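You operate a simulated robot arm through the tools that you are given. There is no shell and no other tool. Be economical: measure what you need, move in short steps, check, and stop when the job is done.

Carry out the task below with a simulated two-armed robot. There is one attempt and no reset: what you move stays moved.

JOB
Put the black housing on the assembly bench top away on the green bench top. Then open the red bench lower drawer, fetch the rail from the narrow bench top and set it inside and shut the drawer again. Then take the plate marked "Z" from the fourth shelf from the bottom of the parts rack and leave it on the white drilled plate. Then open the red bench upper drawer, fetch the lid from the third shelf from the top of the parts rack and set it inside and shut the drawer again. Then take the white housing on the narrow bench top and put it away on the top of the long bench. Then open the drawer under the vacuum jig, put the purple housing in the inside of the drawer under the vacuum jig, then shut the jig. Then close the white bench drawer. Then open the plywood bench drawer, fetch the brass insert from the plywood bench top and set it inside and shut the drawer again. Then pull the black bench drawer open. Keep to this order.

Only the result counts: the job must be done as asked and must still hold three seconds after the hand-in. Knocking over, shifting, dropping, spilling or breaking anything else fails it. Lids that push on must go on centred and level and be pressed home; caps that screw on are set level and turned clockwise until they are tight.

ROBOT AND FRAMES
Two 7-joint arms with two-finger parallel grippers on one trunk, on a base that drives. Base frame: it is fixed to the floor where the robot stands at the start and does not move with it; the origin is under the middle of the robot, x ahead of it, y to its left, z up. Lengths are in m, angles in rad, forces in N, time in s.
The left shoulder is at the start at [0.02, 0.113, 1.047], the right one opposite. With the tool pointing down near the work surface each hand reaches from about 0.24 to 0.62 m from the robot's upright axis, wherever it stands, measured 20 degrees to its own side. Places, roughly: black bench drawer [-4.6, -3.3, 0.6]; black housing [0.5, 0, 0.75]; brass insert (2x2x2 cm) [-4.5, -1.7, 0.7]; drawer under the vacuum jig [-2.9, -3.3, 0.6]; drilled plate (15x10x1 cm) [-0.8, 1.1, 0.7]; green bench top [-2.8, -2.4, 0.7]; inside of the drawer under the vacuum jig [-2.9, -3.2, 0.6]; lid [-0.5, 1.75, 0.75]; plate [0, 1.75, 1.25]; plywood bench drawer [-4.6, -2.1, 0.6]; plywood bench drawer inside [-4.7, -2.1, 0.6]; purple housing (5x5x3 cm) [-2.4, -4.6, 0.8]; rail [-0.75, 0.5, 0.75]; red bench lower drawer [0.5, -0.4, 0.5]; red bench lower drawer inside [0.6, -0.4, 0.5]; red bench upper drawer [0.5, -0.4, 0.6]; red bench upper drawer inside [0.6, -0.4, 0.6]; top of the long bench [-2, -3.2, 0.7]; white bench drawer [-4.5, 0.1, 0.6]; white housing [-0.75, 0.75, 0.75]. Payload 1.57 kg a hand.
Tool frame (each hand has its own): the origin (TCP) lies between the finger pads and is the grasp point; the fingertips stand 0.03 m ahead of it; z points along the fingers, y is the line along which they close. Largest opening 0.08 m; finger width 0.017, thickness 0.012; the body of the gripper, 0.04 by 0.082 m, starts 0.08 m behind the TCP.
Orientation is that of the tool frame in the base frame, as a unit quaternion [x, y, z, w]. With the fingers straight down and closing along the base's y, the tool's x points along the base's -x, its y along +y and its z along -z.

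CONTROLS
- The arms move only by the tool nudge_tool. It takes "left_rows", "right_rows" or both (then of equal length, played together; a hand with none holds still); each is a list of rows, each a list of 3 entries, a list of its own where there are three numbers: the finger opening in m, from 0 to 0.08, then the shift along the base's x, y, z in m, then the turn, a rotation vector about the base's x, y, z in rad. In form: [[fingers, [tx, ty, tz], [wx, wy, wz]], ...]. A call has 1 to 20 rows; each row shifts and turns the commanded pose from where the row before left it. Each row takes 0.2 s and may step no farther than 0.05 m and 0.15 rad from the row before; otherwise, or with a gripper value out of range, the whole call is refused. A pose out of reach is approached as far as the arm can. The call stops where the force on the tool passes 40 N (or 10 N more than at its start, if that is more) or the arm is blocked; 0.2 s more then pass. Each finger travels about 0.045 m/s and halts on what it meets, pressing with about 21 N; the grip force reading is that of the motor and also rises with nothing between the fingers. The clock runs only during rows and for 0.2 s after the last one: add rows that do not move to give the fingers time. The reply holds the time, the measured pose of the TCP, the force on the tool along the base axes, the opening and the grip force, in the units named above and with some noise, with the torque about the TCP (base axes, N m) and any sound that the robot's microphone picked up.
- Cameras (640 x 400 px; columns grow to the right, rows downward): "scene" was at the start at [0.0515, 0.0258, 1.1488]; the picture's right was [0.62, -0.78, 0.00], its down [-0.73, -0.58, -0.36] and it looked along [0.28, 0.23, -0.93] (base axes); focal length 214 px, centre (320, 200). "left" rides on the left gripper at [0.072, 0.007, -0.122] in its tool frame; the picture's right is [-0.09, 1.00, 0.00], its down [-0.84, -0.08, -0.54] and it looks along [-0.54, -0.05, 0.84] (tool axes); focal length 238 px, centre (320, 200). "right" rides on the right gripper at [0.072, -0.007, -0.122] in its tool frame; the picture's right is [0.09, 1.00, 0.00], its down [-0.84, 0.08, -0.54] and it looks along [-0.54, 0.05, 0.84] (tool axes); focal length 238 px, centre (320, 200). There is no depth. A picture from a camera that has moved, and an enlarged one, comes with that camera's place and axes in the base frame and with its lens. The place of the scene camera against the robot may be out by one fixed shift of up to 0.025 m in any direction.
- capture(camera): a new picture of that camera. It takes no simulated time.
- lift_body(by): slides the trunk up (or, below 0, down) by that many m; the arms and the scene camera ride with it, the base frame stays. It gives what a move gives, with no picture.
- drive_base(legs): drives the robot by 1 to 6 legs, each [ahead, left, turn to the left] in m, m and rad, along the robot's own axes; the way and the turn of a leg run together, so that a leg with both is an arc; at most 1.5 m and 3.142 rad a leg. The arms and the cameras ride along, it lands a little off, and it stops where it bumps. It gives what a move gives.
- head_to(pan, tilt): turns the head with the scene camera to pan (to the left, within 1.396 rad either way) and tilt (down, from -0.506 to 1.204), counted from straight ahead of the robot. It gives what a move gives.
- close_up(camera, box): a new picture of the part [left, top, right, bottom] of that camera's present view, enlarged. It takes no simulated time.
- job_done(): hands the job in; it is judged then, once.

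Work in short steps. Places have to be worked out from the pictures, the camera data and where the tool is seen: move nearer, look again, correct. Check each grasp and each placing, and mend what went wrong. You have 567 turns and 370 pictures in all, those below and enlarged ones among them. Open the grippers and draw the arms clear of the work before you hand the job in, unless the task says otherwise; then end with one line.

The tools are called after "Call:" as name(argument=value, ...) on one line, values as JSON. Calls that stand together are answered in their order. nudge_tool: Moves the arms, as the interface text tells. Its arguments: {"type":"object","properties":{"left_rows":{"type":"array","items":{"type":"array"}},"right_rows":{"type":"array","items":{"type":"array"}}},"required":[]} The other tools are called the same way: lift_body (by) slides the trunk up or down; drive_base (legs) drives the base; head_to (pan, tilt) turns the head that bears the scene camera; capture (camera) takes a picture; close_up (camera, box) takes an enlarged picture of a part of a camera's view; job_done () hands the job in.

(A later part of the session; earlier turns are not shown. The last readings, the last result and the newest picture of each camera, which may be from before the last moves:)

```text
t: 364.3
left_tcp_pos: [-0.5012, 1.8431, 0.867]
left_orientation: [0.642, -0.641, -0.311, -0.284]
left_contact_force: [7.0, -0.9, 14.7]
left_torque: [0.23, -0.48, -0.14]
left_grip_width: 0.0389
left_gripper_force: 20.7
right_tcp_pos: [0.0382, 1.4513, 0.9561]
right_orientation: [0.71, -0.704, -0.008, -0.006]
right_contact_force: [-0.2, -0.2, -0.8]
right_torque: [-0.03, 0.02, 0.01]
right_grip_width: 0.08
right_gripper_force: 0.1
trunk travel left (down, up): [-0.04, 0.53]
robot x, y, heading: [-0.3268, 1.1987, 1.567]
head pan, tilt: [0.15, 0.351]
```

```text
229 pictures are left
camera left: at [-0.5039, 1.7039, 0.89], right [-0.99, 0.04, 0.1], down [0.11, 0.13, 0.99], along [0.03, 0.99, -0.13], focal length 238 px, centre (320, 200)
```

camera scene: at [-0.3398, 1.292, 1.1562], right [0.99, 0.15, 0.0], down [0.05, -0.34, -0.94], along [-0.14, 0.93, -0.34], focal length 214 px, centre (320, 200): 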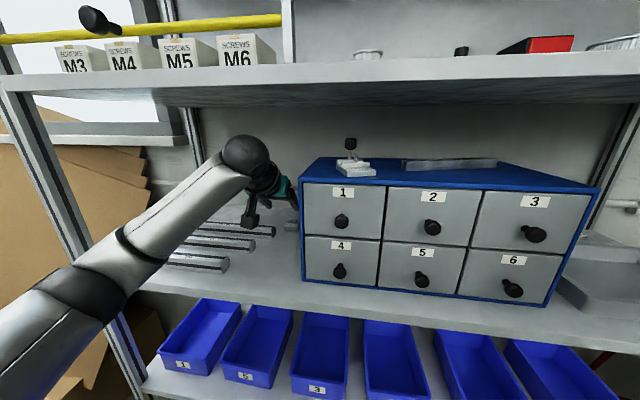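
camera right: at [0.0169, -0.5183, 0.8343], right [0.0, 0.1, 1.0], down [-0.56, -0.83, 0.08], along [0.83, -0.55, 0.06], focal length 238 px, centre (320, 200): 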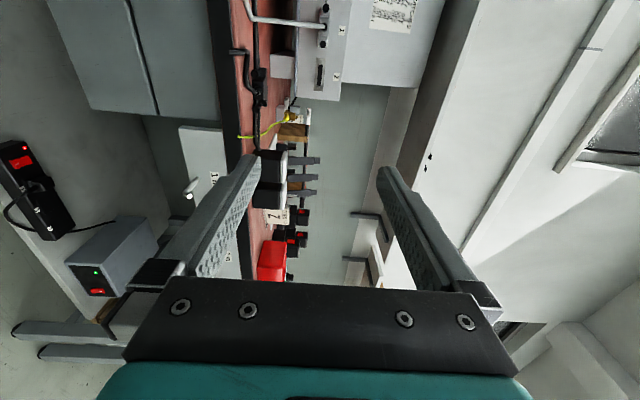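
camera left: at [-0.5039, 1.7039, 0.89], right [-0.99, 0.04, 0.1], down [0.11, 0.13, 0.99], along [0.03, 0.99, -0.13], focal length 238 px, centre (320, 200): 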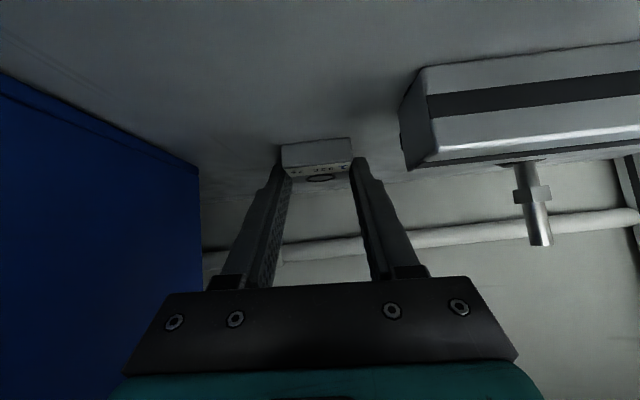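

Gripped at 3.9 cm. Lift and check.

Call:
nudge_tool(left_rows=[[0.02, [0, 0, 0.02], [0, 0, 0]], [0.02, [0, 0, 0.03], [0, 0, 0]], [0.02, [0, 0, 0.03], [0, 0, 0]], [0.02, [0, 0, 0], [0, 0, 0]]])

Call:
capture(camera="left")

```text
t: 365.3
left_tcp_pos: [-0.5028, 1.8442, 0.9431]
left_orientation: [0.644, -0.64, -0.31, -0.282]
left_contact_force: [-0.5, 0.2, -0.4]
left_torque: [-0.02, -0.04, -0.01]
left_grip_width: 0.039
left_gripper_force: 20.9
right_tcp_pos: [0.037, 1.4519, 0.9568]
right_orientation: [0.71, -0.704, -0.008, -0.006]
right_contact_force: [0.3, -0.3, 0.2]
right_torque: [0.02, -0.02, 0.02]
right_grip_width: 0.08
right_gripper_force: 0.0
trunk travel left (down, up): [-0.04, 0.53]
robot x, y, heading: [-0.3225, 1.1963, 1.575]
head pan, tilt: [0.15, 0.351]
```

```text
228 pictures are left
camera left: at [-0.5061, 1.7034, 0.9674], right [-0.99, 0.04, 0.1], down [0.11, 0.13, 0.98], along [0.03, 0.99, -0.14], focal length 238 px, centre (320, 200)
```

left: 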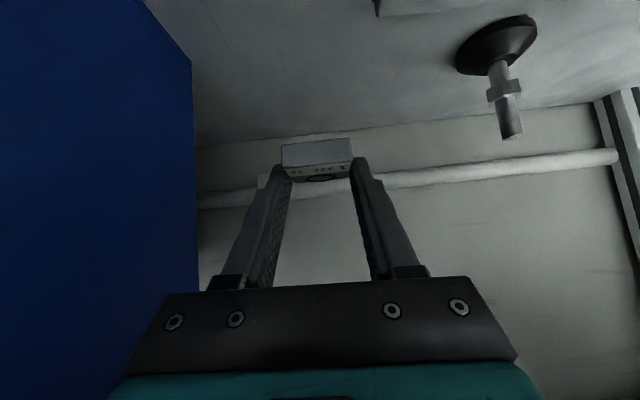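

The lid is held. I'll back out of the rack.

Call:
drive_base(legs=[[-0.62, 0, 0]])

Call:
nudge_tool(left_rows=[[0.02, [0, -0.01, 0.02], [-0.12, 0, 0]], [0.02, [0, -0.02, 0.02], [-0.12, 0, 0]], [0.02, [0, -0.03, 0.02], [-0.12, 0, 0]], [0.02, [0, -0.03, 0.02], [0, 0, 0]], [0.02, [0, -0.03, 0.01], [0, 0, 0]], [0.02, [0, -0.03, 0.0], [0, 0, 0]]])

Call:
capture(camera="left")

```text
t: 368.8
left_tcp_pos: [-0.5007, 1.2108, 0.9437]
left_orientation: [0.642, -0.642, -0.309, -0.282]
left_contact_force: [0.6, 0.4, 0.4]
left_torque: [0.0, 0.06, 0.01]
left_grip_width: 0.0389
left_gripper_force: 21.2
right_tcp_pos: [0.0377, 0.8198, 0.9557]
right_orientation: [0.708, -0.706, -0.008, -0.007]
right_contact_force: [0.5, 0.0, -0.6]
right_torque: [-0.05, -0.01, 0.03]
right_grip_width: 0.0797
right_gripper_force: 0.1
trunk travel left (down, up): [-0.04, 0.53]
robot x, y, heading: [-0.3215, 0.5676, 1.572]
head pan, tilt: [0.15, 0.351]
```

```text
t: 370.2
left_tcp_pos: [-0.5011, 1.0624, 1.0345]
left_orientation: [-0.683, 0.686, 0.189, 0.162]
left_contact_force: [-0.2, 0.1, 0.2]
left_torque: [-0.01, -0.01, 0.03]
left_grip_width: 0.0392
left_gripper_force: 20.0
right_tcp_pos: [0.0375, 0.8196, 0.9551]
right_orientation: [0.709, -0.705, -0.007, -0.006]
right_contact_force: [0.3, -0.3, -0.1]
right_torque: [-0.01, 0.02, -0.01]
right_grip_width: 0.08
right_gripper_force: 0.0
trunk travel left (down, up): [-0.04, 0.53]
robot x, y, heading: [-0.3247, 0.5659, 1.568]
head pan, tilt: [0.15, 0.351]
```

```text
227 pictures are left
camera left: at [-0.5055, 0.9395, 1.1059], right [-0.99, 0.08, 0.08], down [0.11, 0.47, 0.87], along [0.03, 0.88, -0.48], focal length 238 px, centre (320, 200)
```

left: 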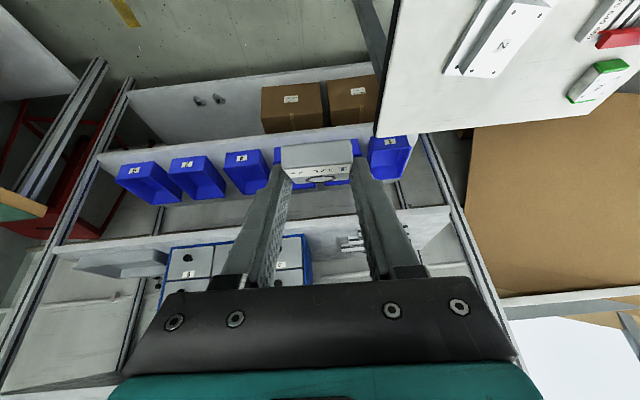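

Now I'll drive back to the open upper drawer: reverse, turn to +x, strafe to y≈-0.61.

Call:
drive_base(legs=[[-0.55, -0.06, 0], [0, 0, -1.57], [0, -0.63, 0]])

Call:
head_to(pan=0.2, tilt=0.9)

Call:
capture(camera="scene")

Call:
capture(camera="left")

```text
t: 380.4
left_tcp_pos: [0.2252, -0.4473, 1.0342]
left_orientation: [0.016, 0.968, 0.015, 0.25]
left_contact_force: [1.2, -0.4, 0.1]
left_torque: [0.0, 0.02, 0.02]
left_grip_width: 0.0389
left_gripper_force: 21.3
right_tcp_pos: [-0.033, -0.9807, 0.9561]
right_orientation: [0.012, 1.0, 0.001, 0.01]
right_contact_force: [-0.2, -0.3, 0.2]
right_torque: [0.0, -0.01, 0.0]
right_grip_width: 0.0799
right_gripper_force: 0.1
trunk travel left (down, up): [-0.04, 0.53]
robot x, y, heading: [-0.2706, -0.611, -0.025]
head pan, tilt: [0.15, 0.351]
```

```text
t: 381.4
left_tcp_pos: [0.2247, -0.4468, 1.0335]
left_orientation: [0.016, 0.968, 0.015, 0.25]
left_contact_force: [0.7, -0.5, -0.4]
left_torque: [0.04, 0.0, 0.0]
left_grip_width: 0.0389
left_gripper_force: 20.6
right_tcp_pos: [-0.0335, -0.9799, 0.9563]
right_orientation: [0.011, 1.0, 0.001, 0.009]
right_contact_force: [-1.2, -0.4, -0.1]
right_torque: [0.03, 0.01, -0.01]
right_grip_width: 0.08
right_gripper_force: 0.1
trunk travel left (down, up): [-0.04, 0.53]
robot x, y, heading: [-0.2759, -0.613, -0.03]
head pan, tilt: [0.201, 0.901]
```

```text
226 pictures are left
camera scene: at [-0.1933, -0.6089, 1.1087], right [0.17, -0.99, 0.0], down [-0.77, -0.13, -0.62], along [0.61, 0.11, -0.78], focal length 214 px, centre (320, 200)
```

scene: 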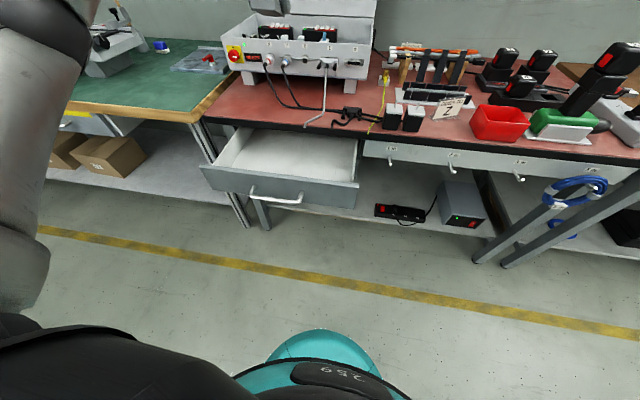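

```text
225 pictures are left
camera left: at [0.1028, -0.4406, 1.106], right [0.1, 0.99, 0.08], down [0.47, -0.12, 0.88], along [0.88, -0.05, -0.48], focal length 238 px, centre (320, 200)
```

left: 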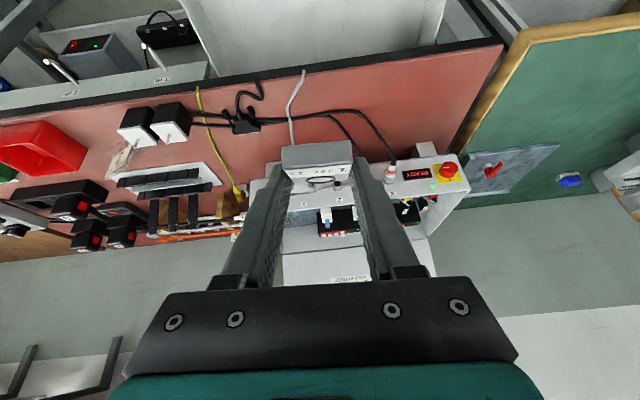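

I'll bring the lid above the drawer (x≈0.275) and descend to z≈0.72, then look.

Call:
nudge_tool(left_rows=[[0.02, [0.02, 0, -0.04], [0, 0, 0]], [0.02, [0.02, 0, -0.04], [0, 0, 0]], [0.02, [0.01, 0, -0.045], [0, 0, 0]], [0.02, [0, 0, -0.045], [0, 0, 0]], [0.02, [0, 0, -0.045], [0, 0, 0]], [0.02, [0, 0, -0.045], [0, 0, 0]], [0.02, [0, 0, -0.045], [0, 0, 0]], [0.02, [0, 0, 0], [0, 0, 0]]])

Call:
capture(camera="left")

Call:
capture(camera="scene")

```text
t: 383.2
left_tcp_pos: [0.2764, -0.4454, 0.7315]
left_orientation: [0.017, 0.968, 0.015, 0.25]
left_contact_force: [-0.2, -0.1, -0.9]
left_torque: [0.01, -0.01, 0.01]
left_grip_width: 0.039
left_gripper_force: 20.7
right_tcp_pos: [-0.0331, -0.9798, 0.9567]
right_orientation: [0.012, 1.0, 0.0, 0.01]
right_contact_force: [-0.3, -0.4, -0.2]
right_torque: [-0.01, 0.0, 0.0]
right_grip_width: 0.08
right_gripper_force: 0.1
trunk travel left (down, up): [-0.04, 0.53]
robot x, y, heading: [-0.2772, -0.6134, -0.028]
head pan, tilt: [0.201, 0.901]
```

```text
224 pictures are left
camera left: at [0.1547, -0.4381, 0.8034], right [0.1, 0.99, 0.08], down [0.47, -0.12, 0.88], along [0.88, -0.05, -0.48], focal length 238 px, centre (320, 200)
```

left: 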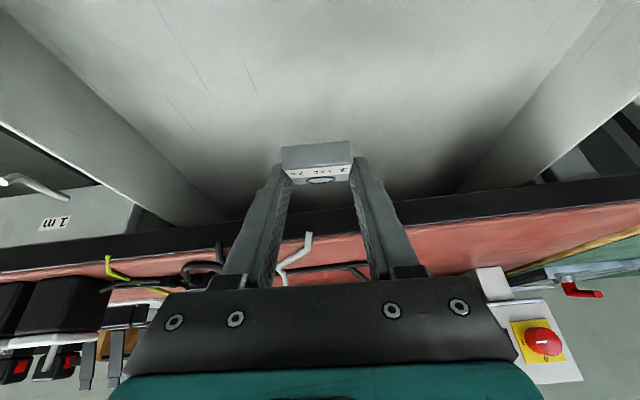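

```text
223 pictures are left
camera scene: at [-0.1933, -0.6088, 1.1086], right [0.17, -0.99, 0.0], down [-0.77, -0.13, -0.62], along [0.61, 0.11, -0.78], focal length 214 px, centre (320, 200)
```

scene: 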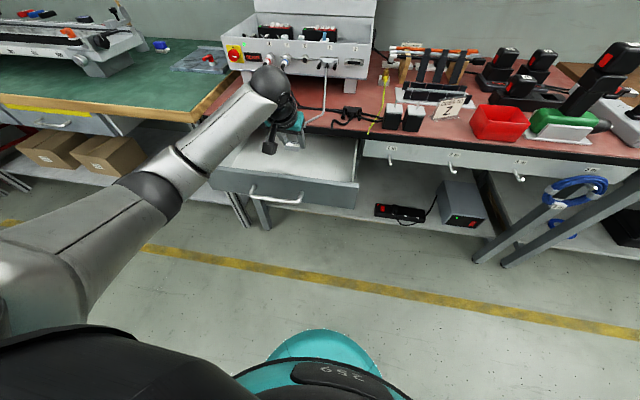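

Clear. Descending further in steps to the drawer floor.

Call:
nudge_tool(left_rows=[[0.02, [0, 0, -0.03], [0, 0, 0]], [0.02, [0, 0, -0.02], [0, 0, 0]], [0.02, [0, 0, -0.008], [0, 0, 0]], [0.02, [0, 0, 0], [0, 0, 0]]])

Call:
nudge_tool(left_rows=[[0.02, [0, 0, -0.004], [0, 0, 0]], [0.02, [0, 0, -0.004], [0, 0, 0]], [0.02, [0, 0, 0], [0, 0, 0]]])

Call:
capture(camera="left")

```text
t: 384.2
left_tcp_pos: [0.2769, -0.449, 0.6719]
left_orientation: [0.017, 0.968, 0.016, 0.249]
left_contact_force: [0.1, 0.1, 0.1]
left_torque: [0.0, 0.0, -0.05]
left_grip_width: 0.0389
left_gripper_force: 20.6
right_tcp_pos: [-0.0332, -0.9799, 0.9567]
right_orientation: [0.011, 1.0, 0.001, 0.009]
right_contact_force: [0.3, 0.5, -1.2]
right_torque: [0.02, 0.0, -0.01]
right_grip_width: 0.0802
right_gripper_force: 0.0
trunk travel left (down, up): [-0.04, 0.53]
robot x, y, heading: [-0.2771, -0.614, -0.029]
head pan, tilt: [0.201, 0.901]
```

```text
t: 385.0
left_tcp_pos: [0.275, -0.4471, 0.6643]
left_orientation: [0.016, 0.968, 0.016, 0.25]
left_contact_force: [0.3, 0.0, -0.4]
left_torque: [0.01, 0.0, 0.0]
left_grip_width: 0.0389
left_gripper_force: 20.7
right_tcp_pos: [-0.0337, -0.9803, 0.9562]
right_orientation: [0.012, 1.0, 0.0, 0.01]
right_contact_force: [-0.1, 0.0, -0.2]
right_torque: [0.04, -0.02, 0.0]
right_grip_width: 0.0801
right_gripper_force: 0.1
trunk travel left (down, up): [-0.04, 0.53]
robot x, y, heading: [-0.2778, -0.6086, -0.029]
head pan, tilt: [0.201, 0.901]
```

```text
222 pictures are left
camera left: at [0.1533, -0.4405, 0.7353], right [0.1, 0.99, 0.08], down [0.47, -0.12, 0.88], along [0.88, -0.05, -0.48], focal length 238 px, centre (320, 200)
```

left: 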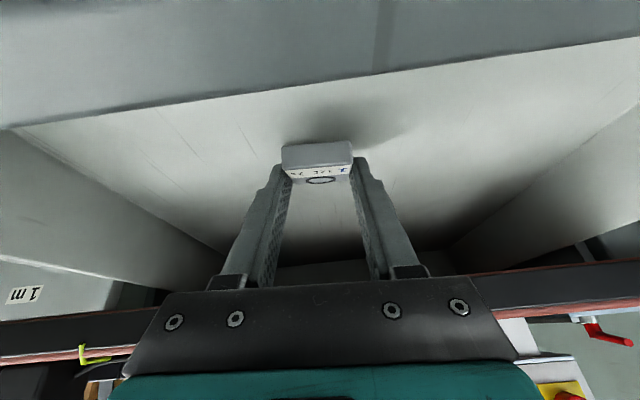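

Very near the floor; two more small steps.

Call:
nudge_tool(left_rows=[[0.02, [0, 0, -0.003], [0, 0, 0]], [0.02, [0, 0, -0.003], [0, 0, 0]], [0.02, [0, 0, 0], [0, 0, 0]]])

```text
t: 385.8
left_tcp_pos: [0.2762, -0.4481, 0.6588]
left_orientation: [0.016, 0.968, 0.015, 0.251]
left_contact_force: [-0.1, -0.2, 7.2]
left_torque: [-0.1, -0.11, 0.01]
left_grip_width: 0.0391
left_gripper_force: 21.0
right_tcp_pos: [-0.034, -0.9796, 0.9561]
right_orientation: [0.011, 1.0, 0.001, 0.01]
right_contact_force: [0.2, 0.0, -0.1]
right_torque: [0.02, 0.02, -0.02]
right_grip_width: 0.0799
right_gripper_force: 0.0
trunk travel left (down, up): [-0.04, 0.53]
robot x, y, heading: [-0.2798, -0.6127, -0.029]
head pan, tilt: [0.201, 0.901]
```

Contact. I'll open gently and rise clear.

Call:
nudge_tool(left_rows=[[0.06, [0, 0, 0], [0, 0, 0]], [0.06, [0, 0, 0], [0, 0, 0]], [0.06, [0, 0, 0], [0, 0, 0]], [0.06, [0, 0, 0.04], [0, 0, 0]], [0.06, [0, 0, 0.05], [0, 0, 0]], [0.06, [0, 0, 0.05], [0, 0, 0]], [0.06, [0, 0, 0.05], [0, 0, 0]]])

Call:
capture(camera="left")

```text
t: 387.4
left_tcp_pos: [0.2748, -0.4478, 0.8491]
left_orientation: [0.016, 0.968, 0.015, 0.25]
left_contact_force: [-0.4, -0.7, -0.1]
left_torque: [0.0, -0.02, 0.01]
left_grip_width: 0.0601
left_gripper_force: 0.0
right_tcp_pos: [-0.0337, -0.9811, 0.9554]
right_orientation: [0.012, 1.0, 0.001, 0.01]
right_contact_force: [0.7, 1.5, -0.4]
right_torque: [0.01, 0.0, 0.0]
right_grip_width: 0.0798
right_gripper_force: 0.1
trunk travel left (down, up): [-0.04, 0.53]
robot x, y, heading: [-0.2748, -0.6121, -0.029]
head pan, tilt: [0.201, 0.901]
```

```text
221 pictures are left
camera left: at [0.1516, -0.4417, 0.9214], right [0.11, 0.99, 0.08], down [0.47, -0.12, 0.88], along [0.88, -0.05, -0.48], focal length 238 px, centre (320, 200)
```

left: 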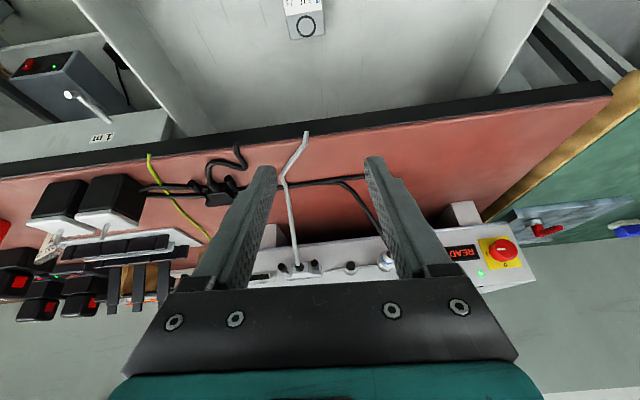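

The lid lies in the drawer. Now I'll bring the closed fingers in front of the drawer face right of the handle to push it shut.

Call:
nudge_tool(left_rows=[[0.0, [-0.03, -0.02, 0], [0, -0.072, 0]], [0.0, [-0.03, -0.02, 0], [0, -0.072, 0]], [0.0, [-0.03, -0.02, 0], [0, -0.072, 0]], [0.0, [-0.03, -0.02, 0], [0, -0.072, 0]], [0.0, [-0.03, -0.02, 0], [0, -0.072, 0]], [0.0, [-0.03, -0.015, 0], [0, -0.072, 0]], [0.0, [0, 0, -0.04], [0, 0, 0]], [0.0, [0, 0, -0.04], [0, 0, 0]], [0.0, [0, 0, -0.04], [0, 0, 0]], [0.0, [0, 0, -0.04], [0, 0, 0]], [0.0, [0, 0, 0], [0, 0, 0]]])

Call:
capture(camera="left")

Call:
capture(camera="scene")

```text
t: 389.8
left_tcp_pos: [0.0995, -0.5683, 0.6877]
left_orientation: [0.013, 0.891, 0.019, 0.453]
left_contact_force: [0.0, 0.0, -0.8]
left_torque: [-0.04, 0.02, -0.03]
left_grip_width: 0.0
left_gripper_force: 21.3
left hand out of reach, approached as far as the arm can: row 6
right_tcp_pos: [-0.0339, -0.9791, 0.9559]
right_orientation: [0.011, 1.0, 0.001, 0.009]
right_contact_force: [0.9, -0.8, -0.5]
right_torque: [0.01, -0.02, -0.02]
right_grip_width: 0.0801
right_gripper_force: 0.2
trunk travel left (down, up): [-0.04, 0.53]
robot x, y, heading: [-0.2765, -0.6148, -0.028]
head pan, tilt: [0.201, 0.901]
```

```text
220 pictures are left
camera left: at [-0.0407, -0.5613, 0.702], right [0.06, 0.99, 0.12], down [0.06, -0.12, 0.99], along [1.0, -0.05, -0.06], focal length 238 px, centre (320, 200)
```

left: 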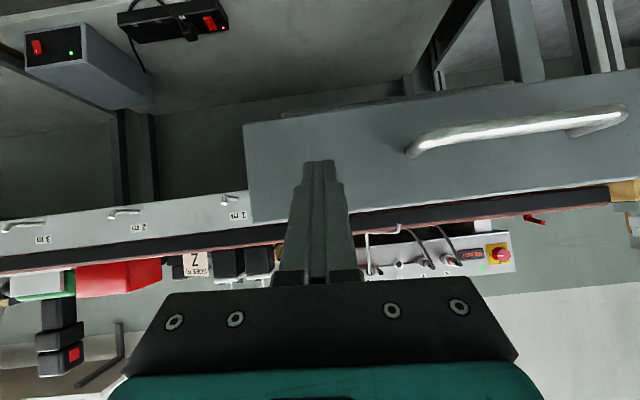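

```text
219 pictures are left
camera scene: at [-0.1934, -0.6088, 1.1087], right [0.17, -0.99, 0.0], down [-0.77, -0.13, -0.62], along [0.61, 0.11, -0.78], focal length 214 px, centre (320, 200)
```

scene: 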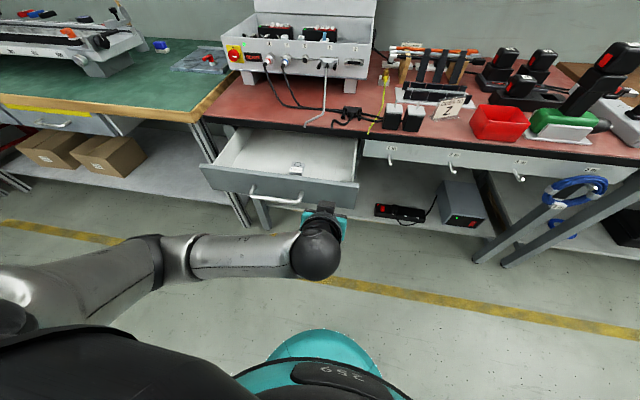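

The fingertips face the panel and the lid is visible inside. I'll push with the arm, then with the base.

Call:
nudge_tool(left_rows=[[0.0, [0.025, 0, 0], [0, 0, 0]], [0.0, [0.025, 0, 0], [0, 0, 0]], [0.0, [0.025, 0, 0], [0, 0, 0]], [0.0, [0.025, 0, 0], [0, 0, 0]], [0.0, [0.025, 0, 0], [0, 0, 0]], [0.0, [0.025, 0, 0], [0, 0, 0]]])

Call:
drive_base(legs=[[0.06, 0, 0.02]])

Call:
capture(camera="left")

```text
t: 391.2
left_tcp_pos: [0.2529, -0.5686, 0.6861]
left_orientation: [0.014, 0.892, 0.018, 0.452]
left_contact_force: [0.6, -0.4, 0.1]
left_torque: [0.0, 0.01, -0.01]
left_grip_width: 0.0
left_gripper_force: 21.3
right_tcp_pos: [-0.0332, -0.9805, 0.9566]
right_orientation: [0.01, 1.0, 0.001, 0.009]
right_contact_force: [-0.2, 0.3, -0.1]
right_torque: [0.0, 0.02, 0.01]
right_grip_width: 0.0801
right_gripper_force: 0.1
trunk travel left (down, up): [-0.04, 0.53]
robot x, y, heading: [-0.2752, -0.6126, -0.026]
head pan, tilt: [0.201, 0.901]
```

```text
t: 392.1
left_tcp_pos: [0.3096, -0.5579, 0.6861]
left_orientation: [0.004, 0.892, 0.023, 0.451]
left_contact_force: [-0.1, 0.5, 0.1]
left_torque: [0.02, 0.03, -0.01]
left_grip_width: 0.0001
left_gripper_force: 21.0
right_tcp_pos: [0.0323, -0.976, 0.9558]
right_orientation: [0.001, 1.0, 0.001, 0.01]
right_contact_force: [-0.7, -0.1, -0.5]
right_torque: [-0.01, 0.01, -0.01]
right_grip_width: 0.08
right_gripper_force: 0.2
trunk travel left (down, up): [-0.04, 0.53]
robot x, y, heading: [-0.216, -0.6111, -0.008]
head pan, tilt: [0.201, 0.901]
```

```text
218 pictures are left
camera left: at [0.1689, -0.554, 0.7008], right [0.04, 0.99, 0.12], down [0.06, -0.12, 0.99], along [1.0, -0.03, -0.06], focal length 238 px, centre (320, 200)
```

left: 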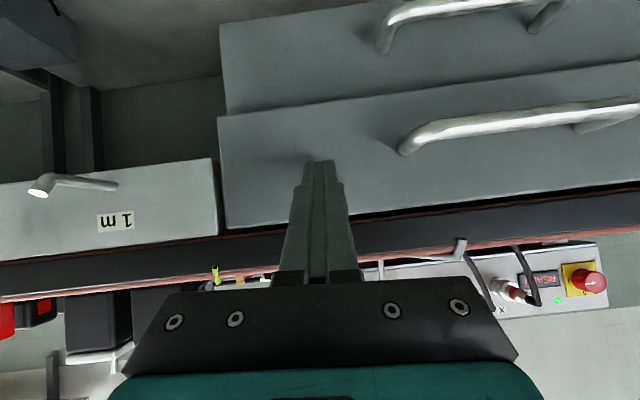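

About 3 cm left. Drive 2 cm more, then finish with small arm steps.

Call:
drive_base(legs=[[0.02, 0, 0]])

Call:
nudge_tool(left_rows=[[0.0, [0.004, 0, 0], [0, 0, 0]], [0.0, [0.004, 0, 0], [0, 0, 0]], [0.0, [0.004, 0, 0], [0, 0, 0]], [0.0, [0.004, 0, 0], [0, 0, 0]]])

Call:
capture(camera="left")

```text
t: 392.9
left_tcp_pos: [0.3301, -0.5592, 0.6872]
left_orientation: [0.003, 0.892, 0.023, 0.451]
left_contact_force: [0.0, -0.4, 0.1]
left_torque: [0.01, 0.01, -0.04]
left_grip_width: 0.0
left_gripper_force: 20.9
right_tcp_pos: [0.0524, -0.978, 0.9562]
right_orientation: [0.0, 1.0, 0.002, 0.009]
right_contact_force: [0.1, -0.2, -0.9]
right_torque: [0.04, 0.0, -0.02]
right_grip_width: 0.0801
right_gripper_force: 0.0
trunk travel left (down, up): [-0.04, 0.53]
robot x, y, heading: [-0.1959, -0.6112, -0.014]
head pan, tilt: [0.201, 0.901]
```

```text
t: 394.1
left_tcp_pos: [0.341, -0.5589, 0.6863]
left_orientation: [0.004, 0.893, 0.023, 0.449]
left_contact_force: [-16.6, 2.3, 7.2]
left_torque: [0.06, -0.03, 0.08]
left_grip_width: 0.0
left_gripper_force: 21.2
right_tcp_pos: [0.049, -0.9758, 0.9553]
right_orientation: [0.002, 1.0, 0.001, 0.01]
right_contact_force: [-0.7, -1.2, 1.1]
right_torque: [-0.02, -0.01, 0.01]
right_grip_width: 0.0801
right_gripper_force: 0.0
trunk travel left (down, up): [-0.04, 0.53]
robot x, y, heading: [-0.1953, -0.6171, -0.005]
head pan, tilt: [0.201, 0.901]
stopped in row 4 (left hand): the force on the tool passed its limit at 41 N (the readings are from after the stop); the commanded pose is now the measured one
```

```text
217 pictures are left
camera left: at [0.2002, -0.5546, 0.7008], right [0.04, 0.99, 0.12], down [0.07, -0.12, 0.99], along [1.0, -0.03, -0.07], focal length 238 px, centre (320, 200)
```

left: 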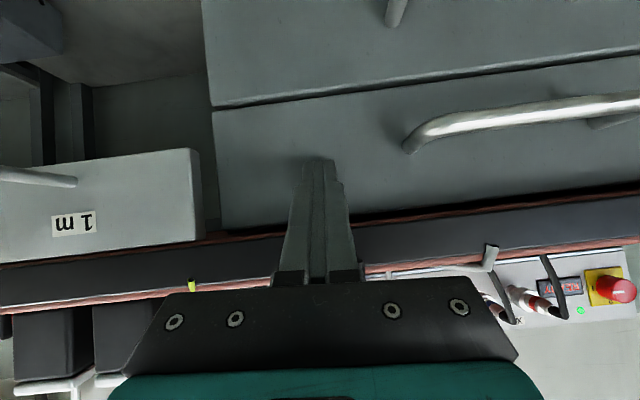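

Shut: same stop position as the lower one and faces flush. I'll back off, raise and level the hand.

Call:
drive_base(legs=[[-0.09, 0, 0]])

Call:
nudge_tool(left_rows=[[0.0, [0, 0.01, 0.04], [-0.006, 0.13, 0.0]], [0.0, [0, 0.01, 0.04], [-0.006, 0.13, 0.0]], [0.04, [0, 0.02, 0.04], [-0.006, 0.13, 0.0]], [0.08, [0, 0.02, 0.04], [-0.006, 0.13, 0.0]], [0.08, [0, 0.02, 0.04], [-0.006, 0.13, 0.0]], [0.08, [0, 0.02, 0.04], [-0.006, 0.13, 0.0]], [0.08, [0, 0.02, 0.04], [-0.006, 0.13, 0.0]], [0.08, [-0.02, 0, 0.03], [0, 0, 0]], [0.08, [-0.02, 0, 0.02], [0, 0, 0]]])

Call:
close_up(camera="scene", box=[180, 110, 400, 248])

```text
t: 395.2
left_tcp_pos: [0.2515, -0.5568, 0.685]
left_orientation: [0.003, 0.893, 0.024, 0.45]
left_contact_force: [0.6, -0.8, 0.6]
left_torque: [-0.02, -0.05, 0.02]
left_grip_width: 0.0
left_gripper_force: 21.0
right_tcp_pos: [-0.0395, -0.9752, 0.9567]
right_orientation: [0.001, 1.0, 0.001, 0.01]
right_contact_force: [0.3, -0.1, -0.2]
right_torque: [0.0, -0.01, 0.02]
right_grip_width: 0.08
right_gripper_force: 0.0
trunk travel left (down, up): [-0.04, 0.53]
robot x, y, heading: [-0.2823, -0.6118, -0.006]
head pan, tilt: [0.201, 0.901]
```

```text
t: 397.2
left_tcp_pos: [0.2142, -0.4375, 1.0157]
left_orientation: [0.004, 1.0, 0.002, 0.011]
left_contact_force: [0.1, 0.0, -0.5]
left_torque: [0.02, 0.02, -0.01]
left_grip_width: 0.08
left_gripper_force: 0.1
right_tcp_pos: [-0.0387, -0.9759, 0.9549]
right_orientation: [0.0, 1.0, 0.001, 0.01]
right_contact_force: [-0.2, -0.5, 0.2]
right_torque: [0.06, 0.02, -0.02]
right_grip_width: 0.08
right_gripper_force: 0.0
trunk travel left (down, up): [-0.04, 0.53]
robot x, y, heading: [-0.2902, -0.6117, -0.005]
head pan, tilt: [0.201, 0.901]
```

```text
2.90 times, centred on (290, 179) of scene
camera zoom: at [-0.2067, -0.6074, 1.1086], right [0.19, -0.98, 0.0], down [-0.77, -0.15, -0.62], along [0.61, 0.12, -0.78], focal length 622 px, centre (407, 261)
```

zoom: 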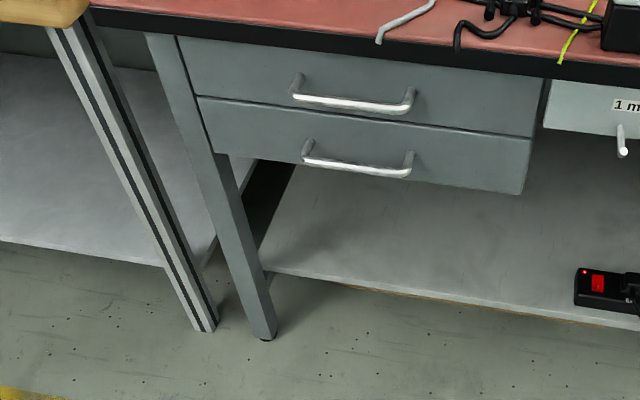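

Both drawers are shut. Next the white housing ("3") on the narrow bench. I'll drive there and face -x.

Call:
drive_base(legs=[[0.02, 0.7, 0], [0, 0, 1.57], [0, 0, 1.57], [0.0, -0.78, 0]])

Call:
head_to(pan=0.2, tilt=0.9)

Call:
capture(camera="scene")

Call:
capture(camera="left")

```text
t: 412.4
left_tcp_pos: [-0.7258, 0.7274, 1.0158]
left_orientation: [0.999, -0.032, -0.01, 0.0]
left_contact_force: [-0.5, 0.4, -1.1]
left_torque: [-0.03, 0.02, 0.0]
left_grip_width: 0.0798
left_gripper_force: 0.0
right_tcp_pos: [-0.444, 1.2515, 0.9549]
right_orientation: [1.0, -0.028, -0.009, 0.0]
right_contact_force: [0.0, -0.2, -0.5]
right_torque: [-0.01, 0.0, 0.03]
right_grip_width: 0.0799
right_gripper_force: 0.0
trunk travel left (down, up): [-0.04, 0.53]
robot x, y, heading: [-0.2163, 0.8733, 3.076]
head pan, tilt: [0.201, 0.901]
```

```text
t: 413.0
left_tcp_pos: [-0.7249, 0.7283, 1.0155]
left_orientation: [0.999, -0.032, -0.01, 0.002]
left_contact_force: [0.0, -0.8, 0.4]
left_torque: [0.01, -0.01, 0.0]
left_grip_width: 0.0799
left_gripper_force: 0.1
right_tcp_pos: [-0.4423, 1.2525, 0.9558]
right_orientation: [1.0, -0.029, -0.01, 0.0]
right_contact_force: [-0.3, 0.4, -0.4]
right_torque: [0.03, 0.01, 0.01]
right_grip_width: 0.0797
right_gripper_force: 0.1
trunk travel left (down, up): [-0.04, 0.53]
robot x, y, heading: [-0.2183, 0.8767, 3.081]
head pan, tilt: [0.201, 0.901]
```

```text
215 pictures are left
camera scene: at [-0.3014, 0.8573, 1.1086], right [-0.14, 0.99, 0.0], down [0.78, 0.11, -0.62], along [-0.62, -0.08, -0.78], focal length 214 px, centre (320, 200)
```

scene: 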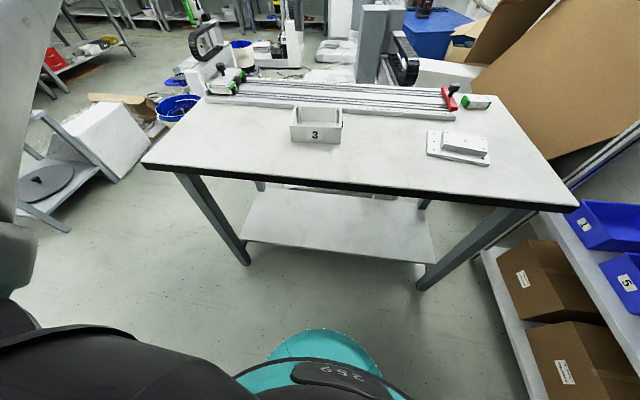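

```text
214 pictures are left
camera left: at [-0.6514, 0.7173, 1.1352], right [-0.16, -0.99, 0.01], down [-0.82, 0.13, 0.56], along [-0.55, 0.08, -0.83], focal length 238 px, centre (320, 200)
```

left: 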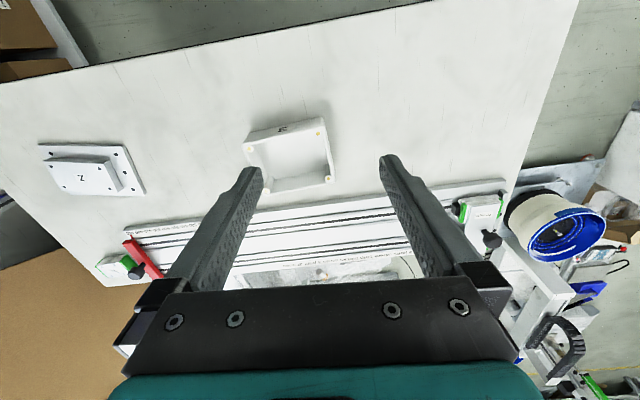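

Call:
close_up(camera="left", box=[220, 100, 360, 210])

```text
3.64 times, centred on (290, 155) of left
camera zoom: at [-0.6514, 0.7173, 1.1352], right [-0.16, -0.99, 0.01], down [-0.82, 0.13, 0.56], along [-0.55, 0.08, -0.83], focal length 867 px, centre (429, 364)
```

zoom: 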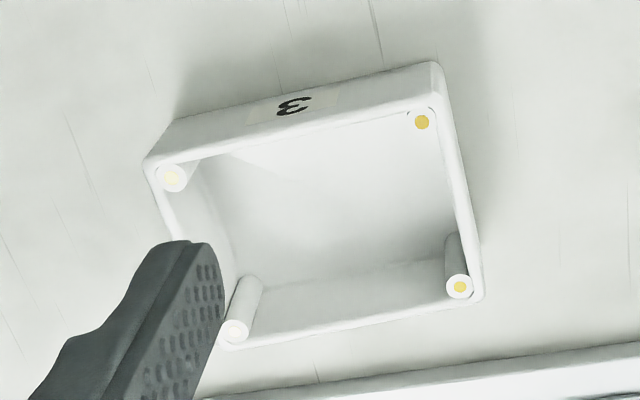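

The white housing is an open box about 12 x 9 cm, ~6 cm tall, at x -0.757…-0.845, y 0.725…0.845 – too wide to span, so I'll grip its near-left wall (y≈0.726) with one finger inside. Moving above that wall.

Call:
nudge_tool(left_rows=[[0.05, [-0.025, -0.001, -0.03], [0, 0, 0.03]], [0.05, [-0.025, -0.001, -0.03], [0, 0, 0.03]], [0.05, [-0.025, 0, -0.03], [0, 0, 0.03]], [0.05, [0, 0, -0.03], [0, 0, 0]], [0.05, [0, 0, 0], [0, 0, 0]]])

Call:
capture(camera="left")

```text
t: 414.2
left_tcp_pos: [-0.791, 0.7235, 0.8932]
left_orientation: [1.0, 0.013, -0.01, 0.001]
left_contact_force: [0.1, -0.4, -0.2]
left_torque: [0.02, 0.01, 0.0]
left_grip_width: 0.0498
left_gripper_force: 0.1
left hand out of reach, approached as far as the arm can: row 3
right_tcp_pos: [-0.4438, 1.2522, 0.9557]
right_orientation: [1.0, -0.029, -0.01, 0.0]
right_contact_force: [0.2, 1.1, 1.1]
right_torque: [0.0, 0.02, 0.0]
right_grip_width: 0.08
right_gripper_force: 0.1
trunk travel left (down, up): [-0.04, 0.53]
robot x, y, heading: [-0.2116, 0.8807, 3.082]
head pan, tilt: [0.201, 0.901]
```

```text
212 pictures are left
camera left: at [-0.7167, 0.7192, 1.0134], right [-0.07, -1.0, 0.01], down [-0.83, 0.06, 0.56], along [-0.56, 0.03, -0.83], focal length 238 px, centre (320, 200)
```

left: 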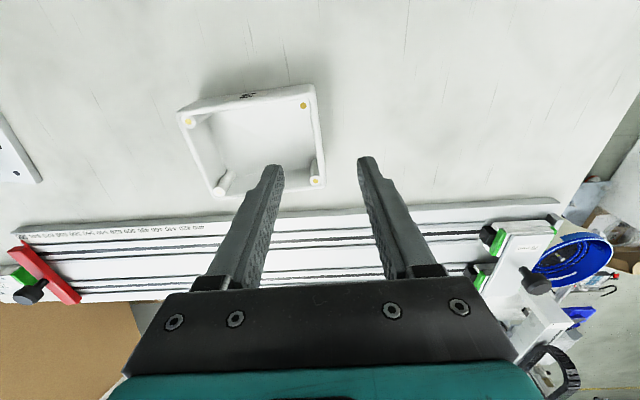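

The wall is right under the TCP. I'll move the base 5 cm closer for reach, keeping the hand over the wall, then descend.

Call:
drive_base(legs=[[0.05, 0, 0]])

Call:
nudge_tool(left_rows=[[0.045, [0.025, -0.001, 0], [0, 0, 0.02]], [0.045, [0.022, -0.001, 0], [0, 0, 0]], [0.045, [0, 0, -0.02], [0, 0, 0]], [0.045, [0, 0, 0], [0, 0, 0]]])

Call:
capture(camera="left")

```text
t: 415.1
left_tcp_pos: [-0.8412, 0.7279, 0.8934]
left_orientation: [1.0, 0.013, -0.011, 0.002]
left_contact_force: [-0.2, -0.1, 0.1]
left_torque: [0.01, 0.01, -0.04]
left_grip_width: 0.0499
left_gripper_force: 0.1
right_tcp_pos: [-0.494, 1.2544, 0.9565]
right_orientation: [1.0, -0.029, -0.008, 0.0]
right_contact_force: [0.8, 0.6, 0.3]
right_torque: [0.02, -0.01, -0.01]
right_grip_width: 0.0799
right_gripper_force: 0.2
trunk travel left (down, up): [-0.04, 0.53]
robot x, y, heading: [-0.2655, 0.8776, 3.08]
head pan, tilt: [0.201, 0.901]
```

```text
t: 416.1
left_tcp_pos: [-0.7928, 0.7234, 0.873]
left_orientation: [1.0, 0.023, -0.011, 0.003]
left_contact_force: [0.6, -0.6, -0.1]
left_torque: [-0.01, -0.02, 0.0]
left_grip_width: 0.0448
left_gripper_force: 0.1
right_tcp_pos: [-0.4932, 1.2549, 0.9558]
right_orientation: [1.0, -0.029, -0.009, 0.001]
right_contact_force: [0.7, 1.1, -0.5]
right_torque: [0.0, 0.0, 0.04]
right_grip_width: 0.0801
right_gripper_force: 0.1
trunk travel left (down, up): [-0.04, 0.53]
robot x, y, heading: [-0.2654, 0.8785, 3.078]
head pan, tilt: [0.201, 0.901]
```

```text
211 pictures are left
camera left: at [-0.7191, 0.7215, 0.9929], right [-0.05, -1.0, 0.01], down [-0.83, 0.04, 0.56], along [-0.56, 0.02, -0.83], focal length 238 px, centre (320, 200)
```

left: 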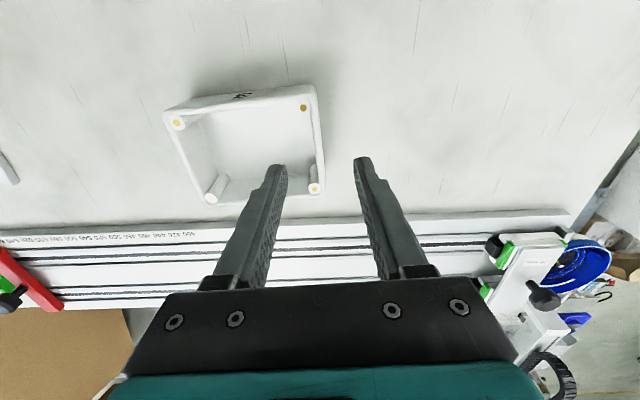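

The wall lies centred between the fingers. Descending in steps.

Call:
nudge_tool(left_rows=[[0.045, [0, 0, -0.02], [0, 0, 0]], [0.045, [0, 0, -0.02], [0, 0, 0]], [0.045, [0, 0, -0.02], [0, 0, 0]], [0.045, [0, 0, 0], [0, 0, 0]]])

Call:
capture(camera="left")

```text
t: 417.1
left_tcp_pos: [-0.7948, 0.7251, 0.8129]
left_orientation: [1.0, 0.023, -0.011, 0.002]
left_contact_force: [0.0, -0.1, -0.4]
left_torque: [-0.03, -0.03, -0.02]
left_grip_width: 0.0452
left_gripper_force: 0.1
right_tcp_pos: [-0.4929, 1.254, 0.955]
right_orientation: [1.0, -0.029, -0.01, 0.001]
right_contact_force: [0.2, 0.1, -0.5]
right_torque: [-0.02, 0.0, -0.02]
right_grip_width: 0.08
right_gripper_force: 0.2
trunk travel left (down, up): [-0.04, 0.53]
robot x, y, heading: [-0.2652, 0.8767, 3.078]
head pan, tilt: [0.201, 0.901]
```

```text
210 pictures are left
camera left: at [-0.7196, 0.7224, 0.9323], right [-0.05, -1.0, 0.01], down [-0.83, 0.04, 0.56], along [-0.56, 0.02, -0.83], focal length 238 px, centre (320, 200)
```

left: 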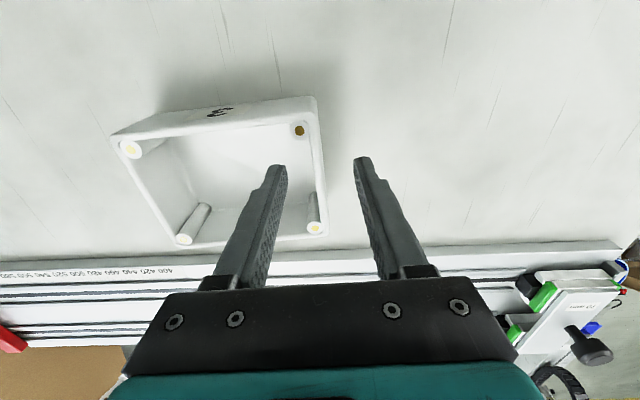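

Rim triangulates to z≈0.785. I'll go down to z≈0.779 and close on the wall.

Call:
nudge_tool(left_rows=[[0.045, [0, 0, -0.015], [0, 0, 0]], [0.045, [0, 0, -0.015], [0, 0, 0]], [0.045, [0, 0, -0.004], [0, 0, 0]], [0.0, [0, 0, 0], [0, 0, 0]], [0.0, [0, 0, 0], [0, 0, 0]], [0.0, [0, 0, 0], [0, 0, 0]], [0.0, [0, 0, 0], [0, 0, 0]]])

Call:
capture(camera="left")

```text
t: 418.8
left_tcp_pos: [-0.794, 0.724, 0.7808]
left_orientation: [1.0, 0.023, -0.01, 0.002]
left_contact_force: [-1.0, 0.5, 1.8]
left_torque: [0.23, -0.07, 0.16]
left_grip_width: 0.0058
left_gripper_force: 21.0
right_tcp_pos: [-0.4939, 1.2544, 0.9553]
right_orientation: [1.0, -0.029, -0.009, 0.001]
right_contact_force: [-1.1, 0.2, -0.3]
right_torque: [0.01, 0.0, 0.02]
right_grip_width: 0.0799
right_gripper_force: 0.0
trunk travel left (down, up): [-0.04, 0.53]
robot x, y, heading: [-0.263, 0.8791, 3.074]
head pan, tilt: [0.201, 0.901]
```

```text
209 pictures are left
camera left: at [-0.7193, 0.7224, 0.8992], right [-0.05, -1.0, 0.01], down [-0.83, 0.04, 0.56], along [-0.56, 0.02, -0.83], focal length 238 px, centre (320, 200)
```

left: 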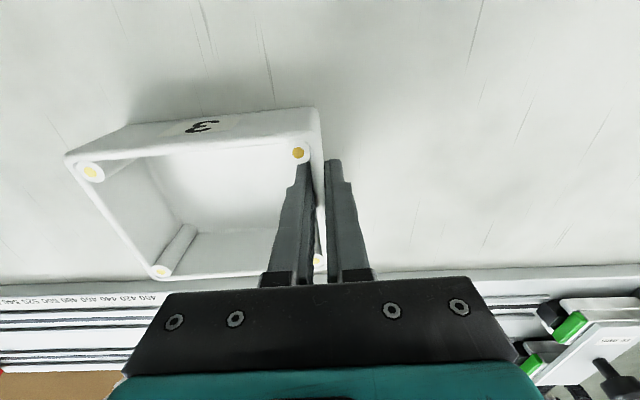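

Wall gripped (5.8 mm). Lifting gently and checking it hangs level.

Call:
nudge_tool(left_rows=[[0.0, [0, 0, 0.015], [0, 0, 0]], [0.0, [0, 0, 0.03], [0, 0, 0]], [0.0, [0, 0, 0.04], [0, 0, 0]], [0.0, [0, 0, 0.04], [0, 0, 0]], [0.0, [0, 0, 0.04], [0, 0, 0]], [0.0, [0, 0, 0.04], [0, 0, 0]], [0.0, [0.02, 0, 0.02], [0, 0, 0]], [0.0, [0.03, 0, 0.0], [0, 0, 0]], [0.0, [0.03, 0, 0.0], [0, 0, 0]]])

Call:
capture(camera="left")

Call:
capture(camera="scene")

```text
t: 420.8
left_tcp_pos: [-0.714, 0.7247, 1.0037]
left_orientation: [1.0, 0.023, -0.011, 0.002]
left_contact_force: [-0.5, 0.3, -2.4]
left_torque: [-0.17, -0.09, 0.01]
left_grip_width: 0.0058
left_gripper_force: 21.0
right_tcp_pos: [-0.4935, 1.2549, 0.956]
right_orientation: [1.0, -0.029, -0.009, 0.001]
right_contact_force: [-0.6, -0.5, -0.5]
right_torque: [0.0, -0.03, 0.01]
right_grip_width: 0.0801
right_gripper_force: 0.0
trunk travel left (down, up): [-0.04, 0.53]
robot x, y, heading: [-0.2626, 0.875, 3.079]
head pan, tilt: [0.201, 0.901]
```

```text
208 pictures are left
camera left: at [-0.6392, 0.7224, 1.1241], right [-0.05, -1.0, 0.01], down [-0.83, 0.04, 0.56], along [-0.56, 0.02, -0.83], focal length 238 px, centre (320, 200)
```

left: 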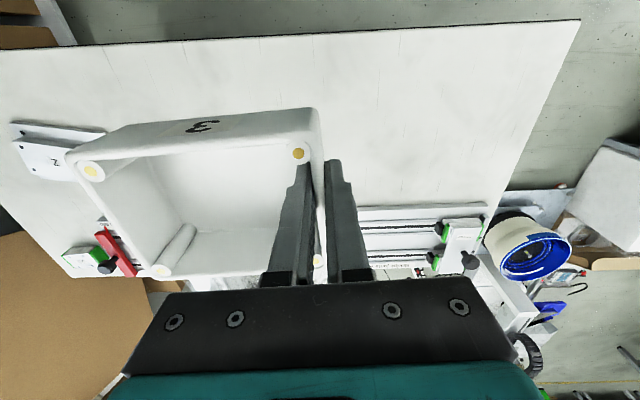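

```text
207 pictures are left
camera scene: at [-0.3513, 0.8604, 1.1086], right [-0.14, 0.99, 0.0], down [0.78, 0.11, -0.62], along [-0.62, -0.08, -0.78], focal length 214 px, centre (320, 200)
```

scene: 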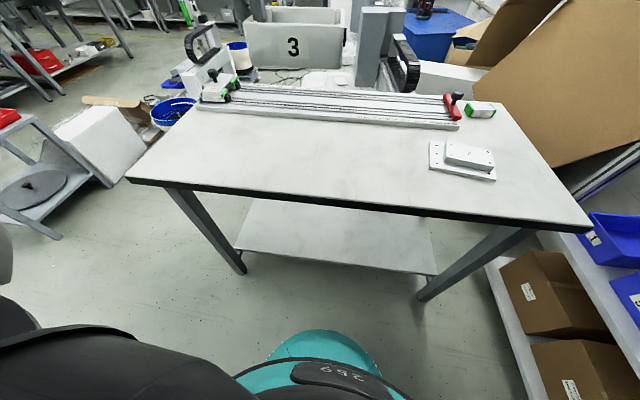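

The housing hangs securely (≈2 N). I'll back away, turn to face -y, and drive down the aisle to the corridor.

Call:
drive_base(legs=[[-0.17, 0, 0], [0, 0, 1.63], [1.3, 0, 0], [1.2, 0, 0]])

Call:
head_to(pan=-0.6, tilt=0.25)

Call:
capture(camera="scene")

```text
t: 437.9
left_tcp_pos: [0.0589, -2.0487, 1.0037]
left_orientation: [0.67, 0.742, -0.007, 0.009]
left_contact_force: [0.2, -0.1, -2.7]
left_torque: [0.07, -0.11, 0.02]
left_grip_width: 0.0057
left_gripper_force: 20.8
right_tcp_pos: [-0.482, -1.8572, 0.956]
right_orientation: [0.708, 0.706, -0.006, 0.006]
right_contact_force: [0.0, -0.1, 0.2]
right_torque: [0.0, 0.0, -0.01]
right_grip_width: 0.0802
right_gripper_force: 0.1
trunk travel left (down, up): [-0.04, 0.53]
robot x, y, heading: [-0.1184, -1.6115, -1.578]
head pan, tilt: [0.201, 0.901]
```

```text
t: 439.0
left_tcp_pos: [0.0605, -2.049, 1.004]
left_orientation: [0.67, 0.742, -0.006, 0.009]
left_contact_force: [-0.4, 0.1, -1.6]
left_torque: [0.01, -0.12, 0.01]
left_grip_width: 0.0057
left_gripper_force: 21.3
right_tcp_pos: [-0.482, -1.8578, 0.9552]
right_orientation: [0.708, 0.706, -0.006, 0.007]
right_contact_force: [-0.1, -0.3, 0.1]
right_torque: [-0.01, -0.02, -0.03]
right_grip_width: 0.0801
right_gripper_force: 0.0
trunk travel left (down, up): [-0.04, 0.53]
robot x, y, heading: [-0.1181, -1.6073, -1.579]
head pan, tilt: [-0.6, 0.25]
```

```text
206 pictures are left
camera scene: at [-0.1749, -1.7039, 1.1656], right [-0.82, 0.57, 0.0], down [0.14, 0.2, -0.97], along [-0.55, -0.8, -0.25], focal length 214 px, centre (320, 200)
```

scene: 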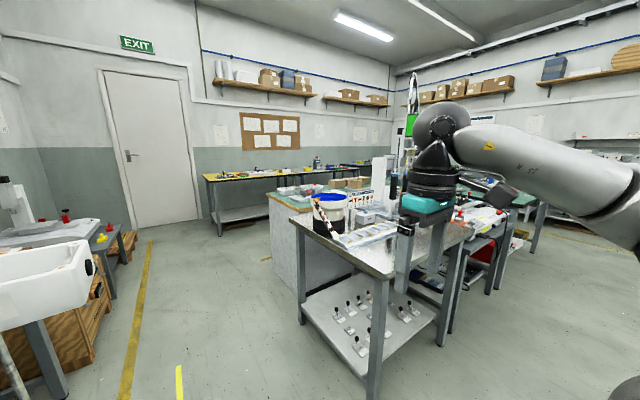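

The long bench is the green-topped one behind the grey table. I'll continue south along the aisle and look west from there.

Call:
drive_base(legs=[[1.2, 0.03, 0]])

Call:
head_to(pan=-1.1, tilt=0.3)

Call:
capture(camera="scene")

Call:
head_to(pan=-0.3, tilt=0.3)

Call:
capture(camera="scene")

```text
t: 445.0
left_tcp_pos: [0.0654, -3.2404, 1.0033]
left_orientation: [0.676, 0.737, -0.006, 0.009]
left_contact_force: [0.3, -0.5, -2.4]
left_torque: [0.03, -0.14, 0.02]
left_grip_width: 0.006
left_gripper_force: 20.6
right_tcp_pos: [-0.4727, -3.0422, 0.9544]
right_orientation: [0.713, 0.701, -0.005, 0.007]
right_contact_force: [-0.4, 0.2, -0.3]
right_torque: [-0.01, -0.04, -0.02]
right_grip_width: 0.0799
right_gripper_force: 0.1
trunk travel left (down, up): [-0.04, 0.53]
robot x, y, heading: [-0.1079, -2.7963, -1.592]
head pan, tilt: [-0.6, 0.25]
```

```text
t: 445.9
left_tcp_pos: [0.0638, -3.2394, 1.004]
left_orientation: [0.676, 0.737, -0.006, 0.009]
left_contact_force: [0.1, 0.1, -3.0]
left_torque: [0.02, -0.15, 0.0]
left_grip_width: 0.0059
left_gripper_force: 20.5
right_tcp_pos: [-0.4727, -3.0403, 0.9554]
right_orientation: [0.713, 0.701, -0.005, 0.007]
right_contact_force: [0.2, -0.1, -0.8]
right_torque: [0.0, 0.01, -0.03]
right_grip_width: 0.0803
right_gripper_force: 0.1
trunk travel left (down, up): [-0.04, 0.53]
robot x, y, heading: [-0.104, -2.7991, -1.594]
head pan, tilt: [-1.1, 0.3]
```

```text
205 pictures are left
camera scene: at [-0.1942, -2.8562, 1.1609], right [-0.43, 0.9, 0.0], down [0.27, 0.13, -0.96], along [-0.86, -0.41, -0.3], focal length 214 px, centre (320, 200)
```

scene: 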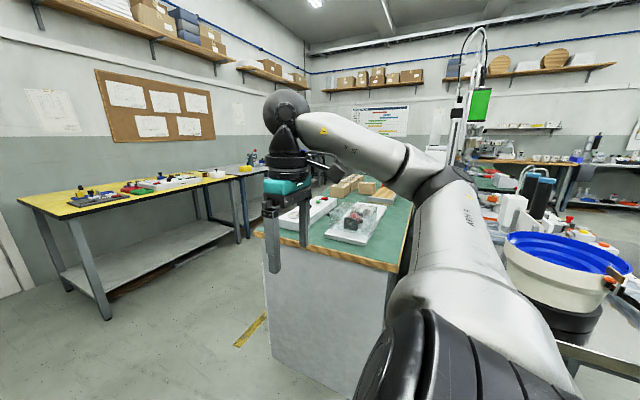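

```text
t: 447.1
left_tcp_pos: [0.0652, -3.241, 1.0037]
left_orientation: [0.677, 0.736, -0.006, 0.008]
left_contact_force: [-0.3, 0.6, -2.6]
left_torque: [0.01, -0.13, -0.03]
left_grip_width: 0.0058
left_gripper_force: 20.4
right_tcp_pos: [-0.4735, -3.0416, 0.9552]
right_orientation: [0.713, 0.701, -0.005, 0.007]
right_contact_force: [-0.1, 0.1, 0.1]
right_torque: [0.0, 0.01, 0.02]
right_grip_width: 0.0801
right_gripper_force: 0.0
trunk travel left (down, up): [-0.04, 0.53]
robot x, y, heading: [-0.104, -2.7953, -1.591]
head pan, tilt: [-0.3, 0.3]
```

```text
204 pictures are left
camera scene: at [-0.1398, -2.9042, 1.1609], right [-0.95, 0.32, 0.0], down [0.09, 0.28, -0.96], along [-0.3, -0.91, -0.3], focal length 214 px, centre (320, 200)
```

scene: 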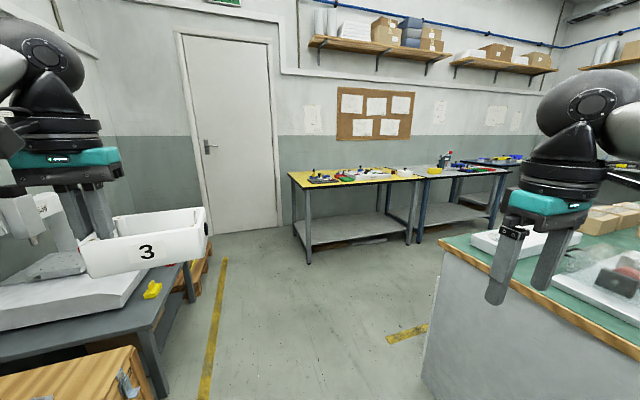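

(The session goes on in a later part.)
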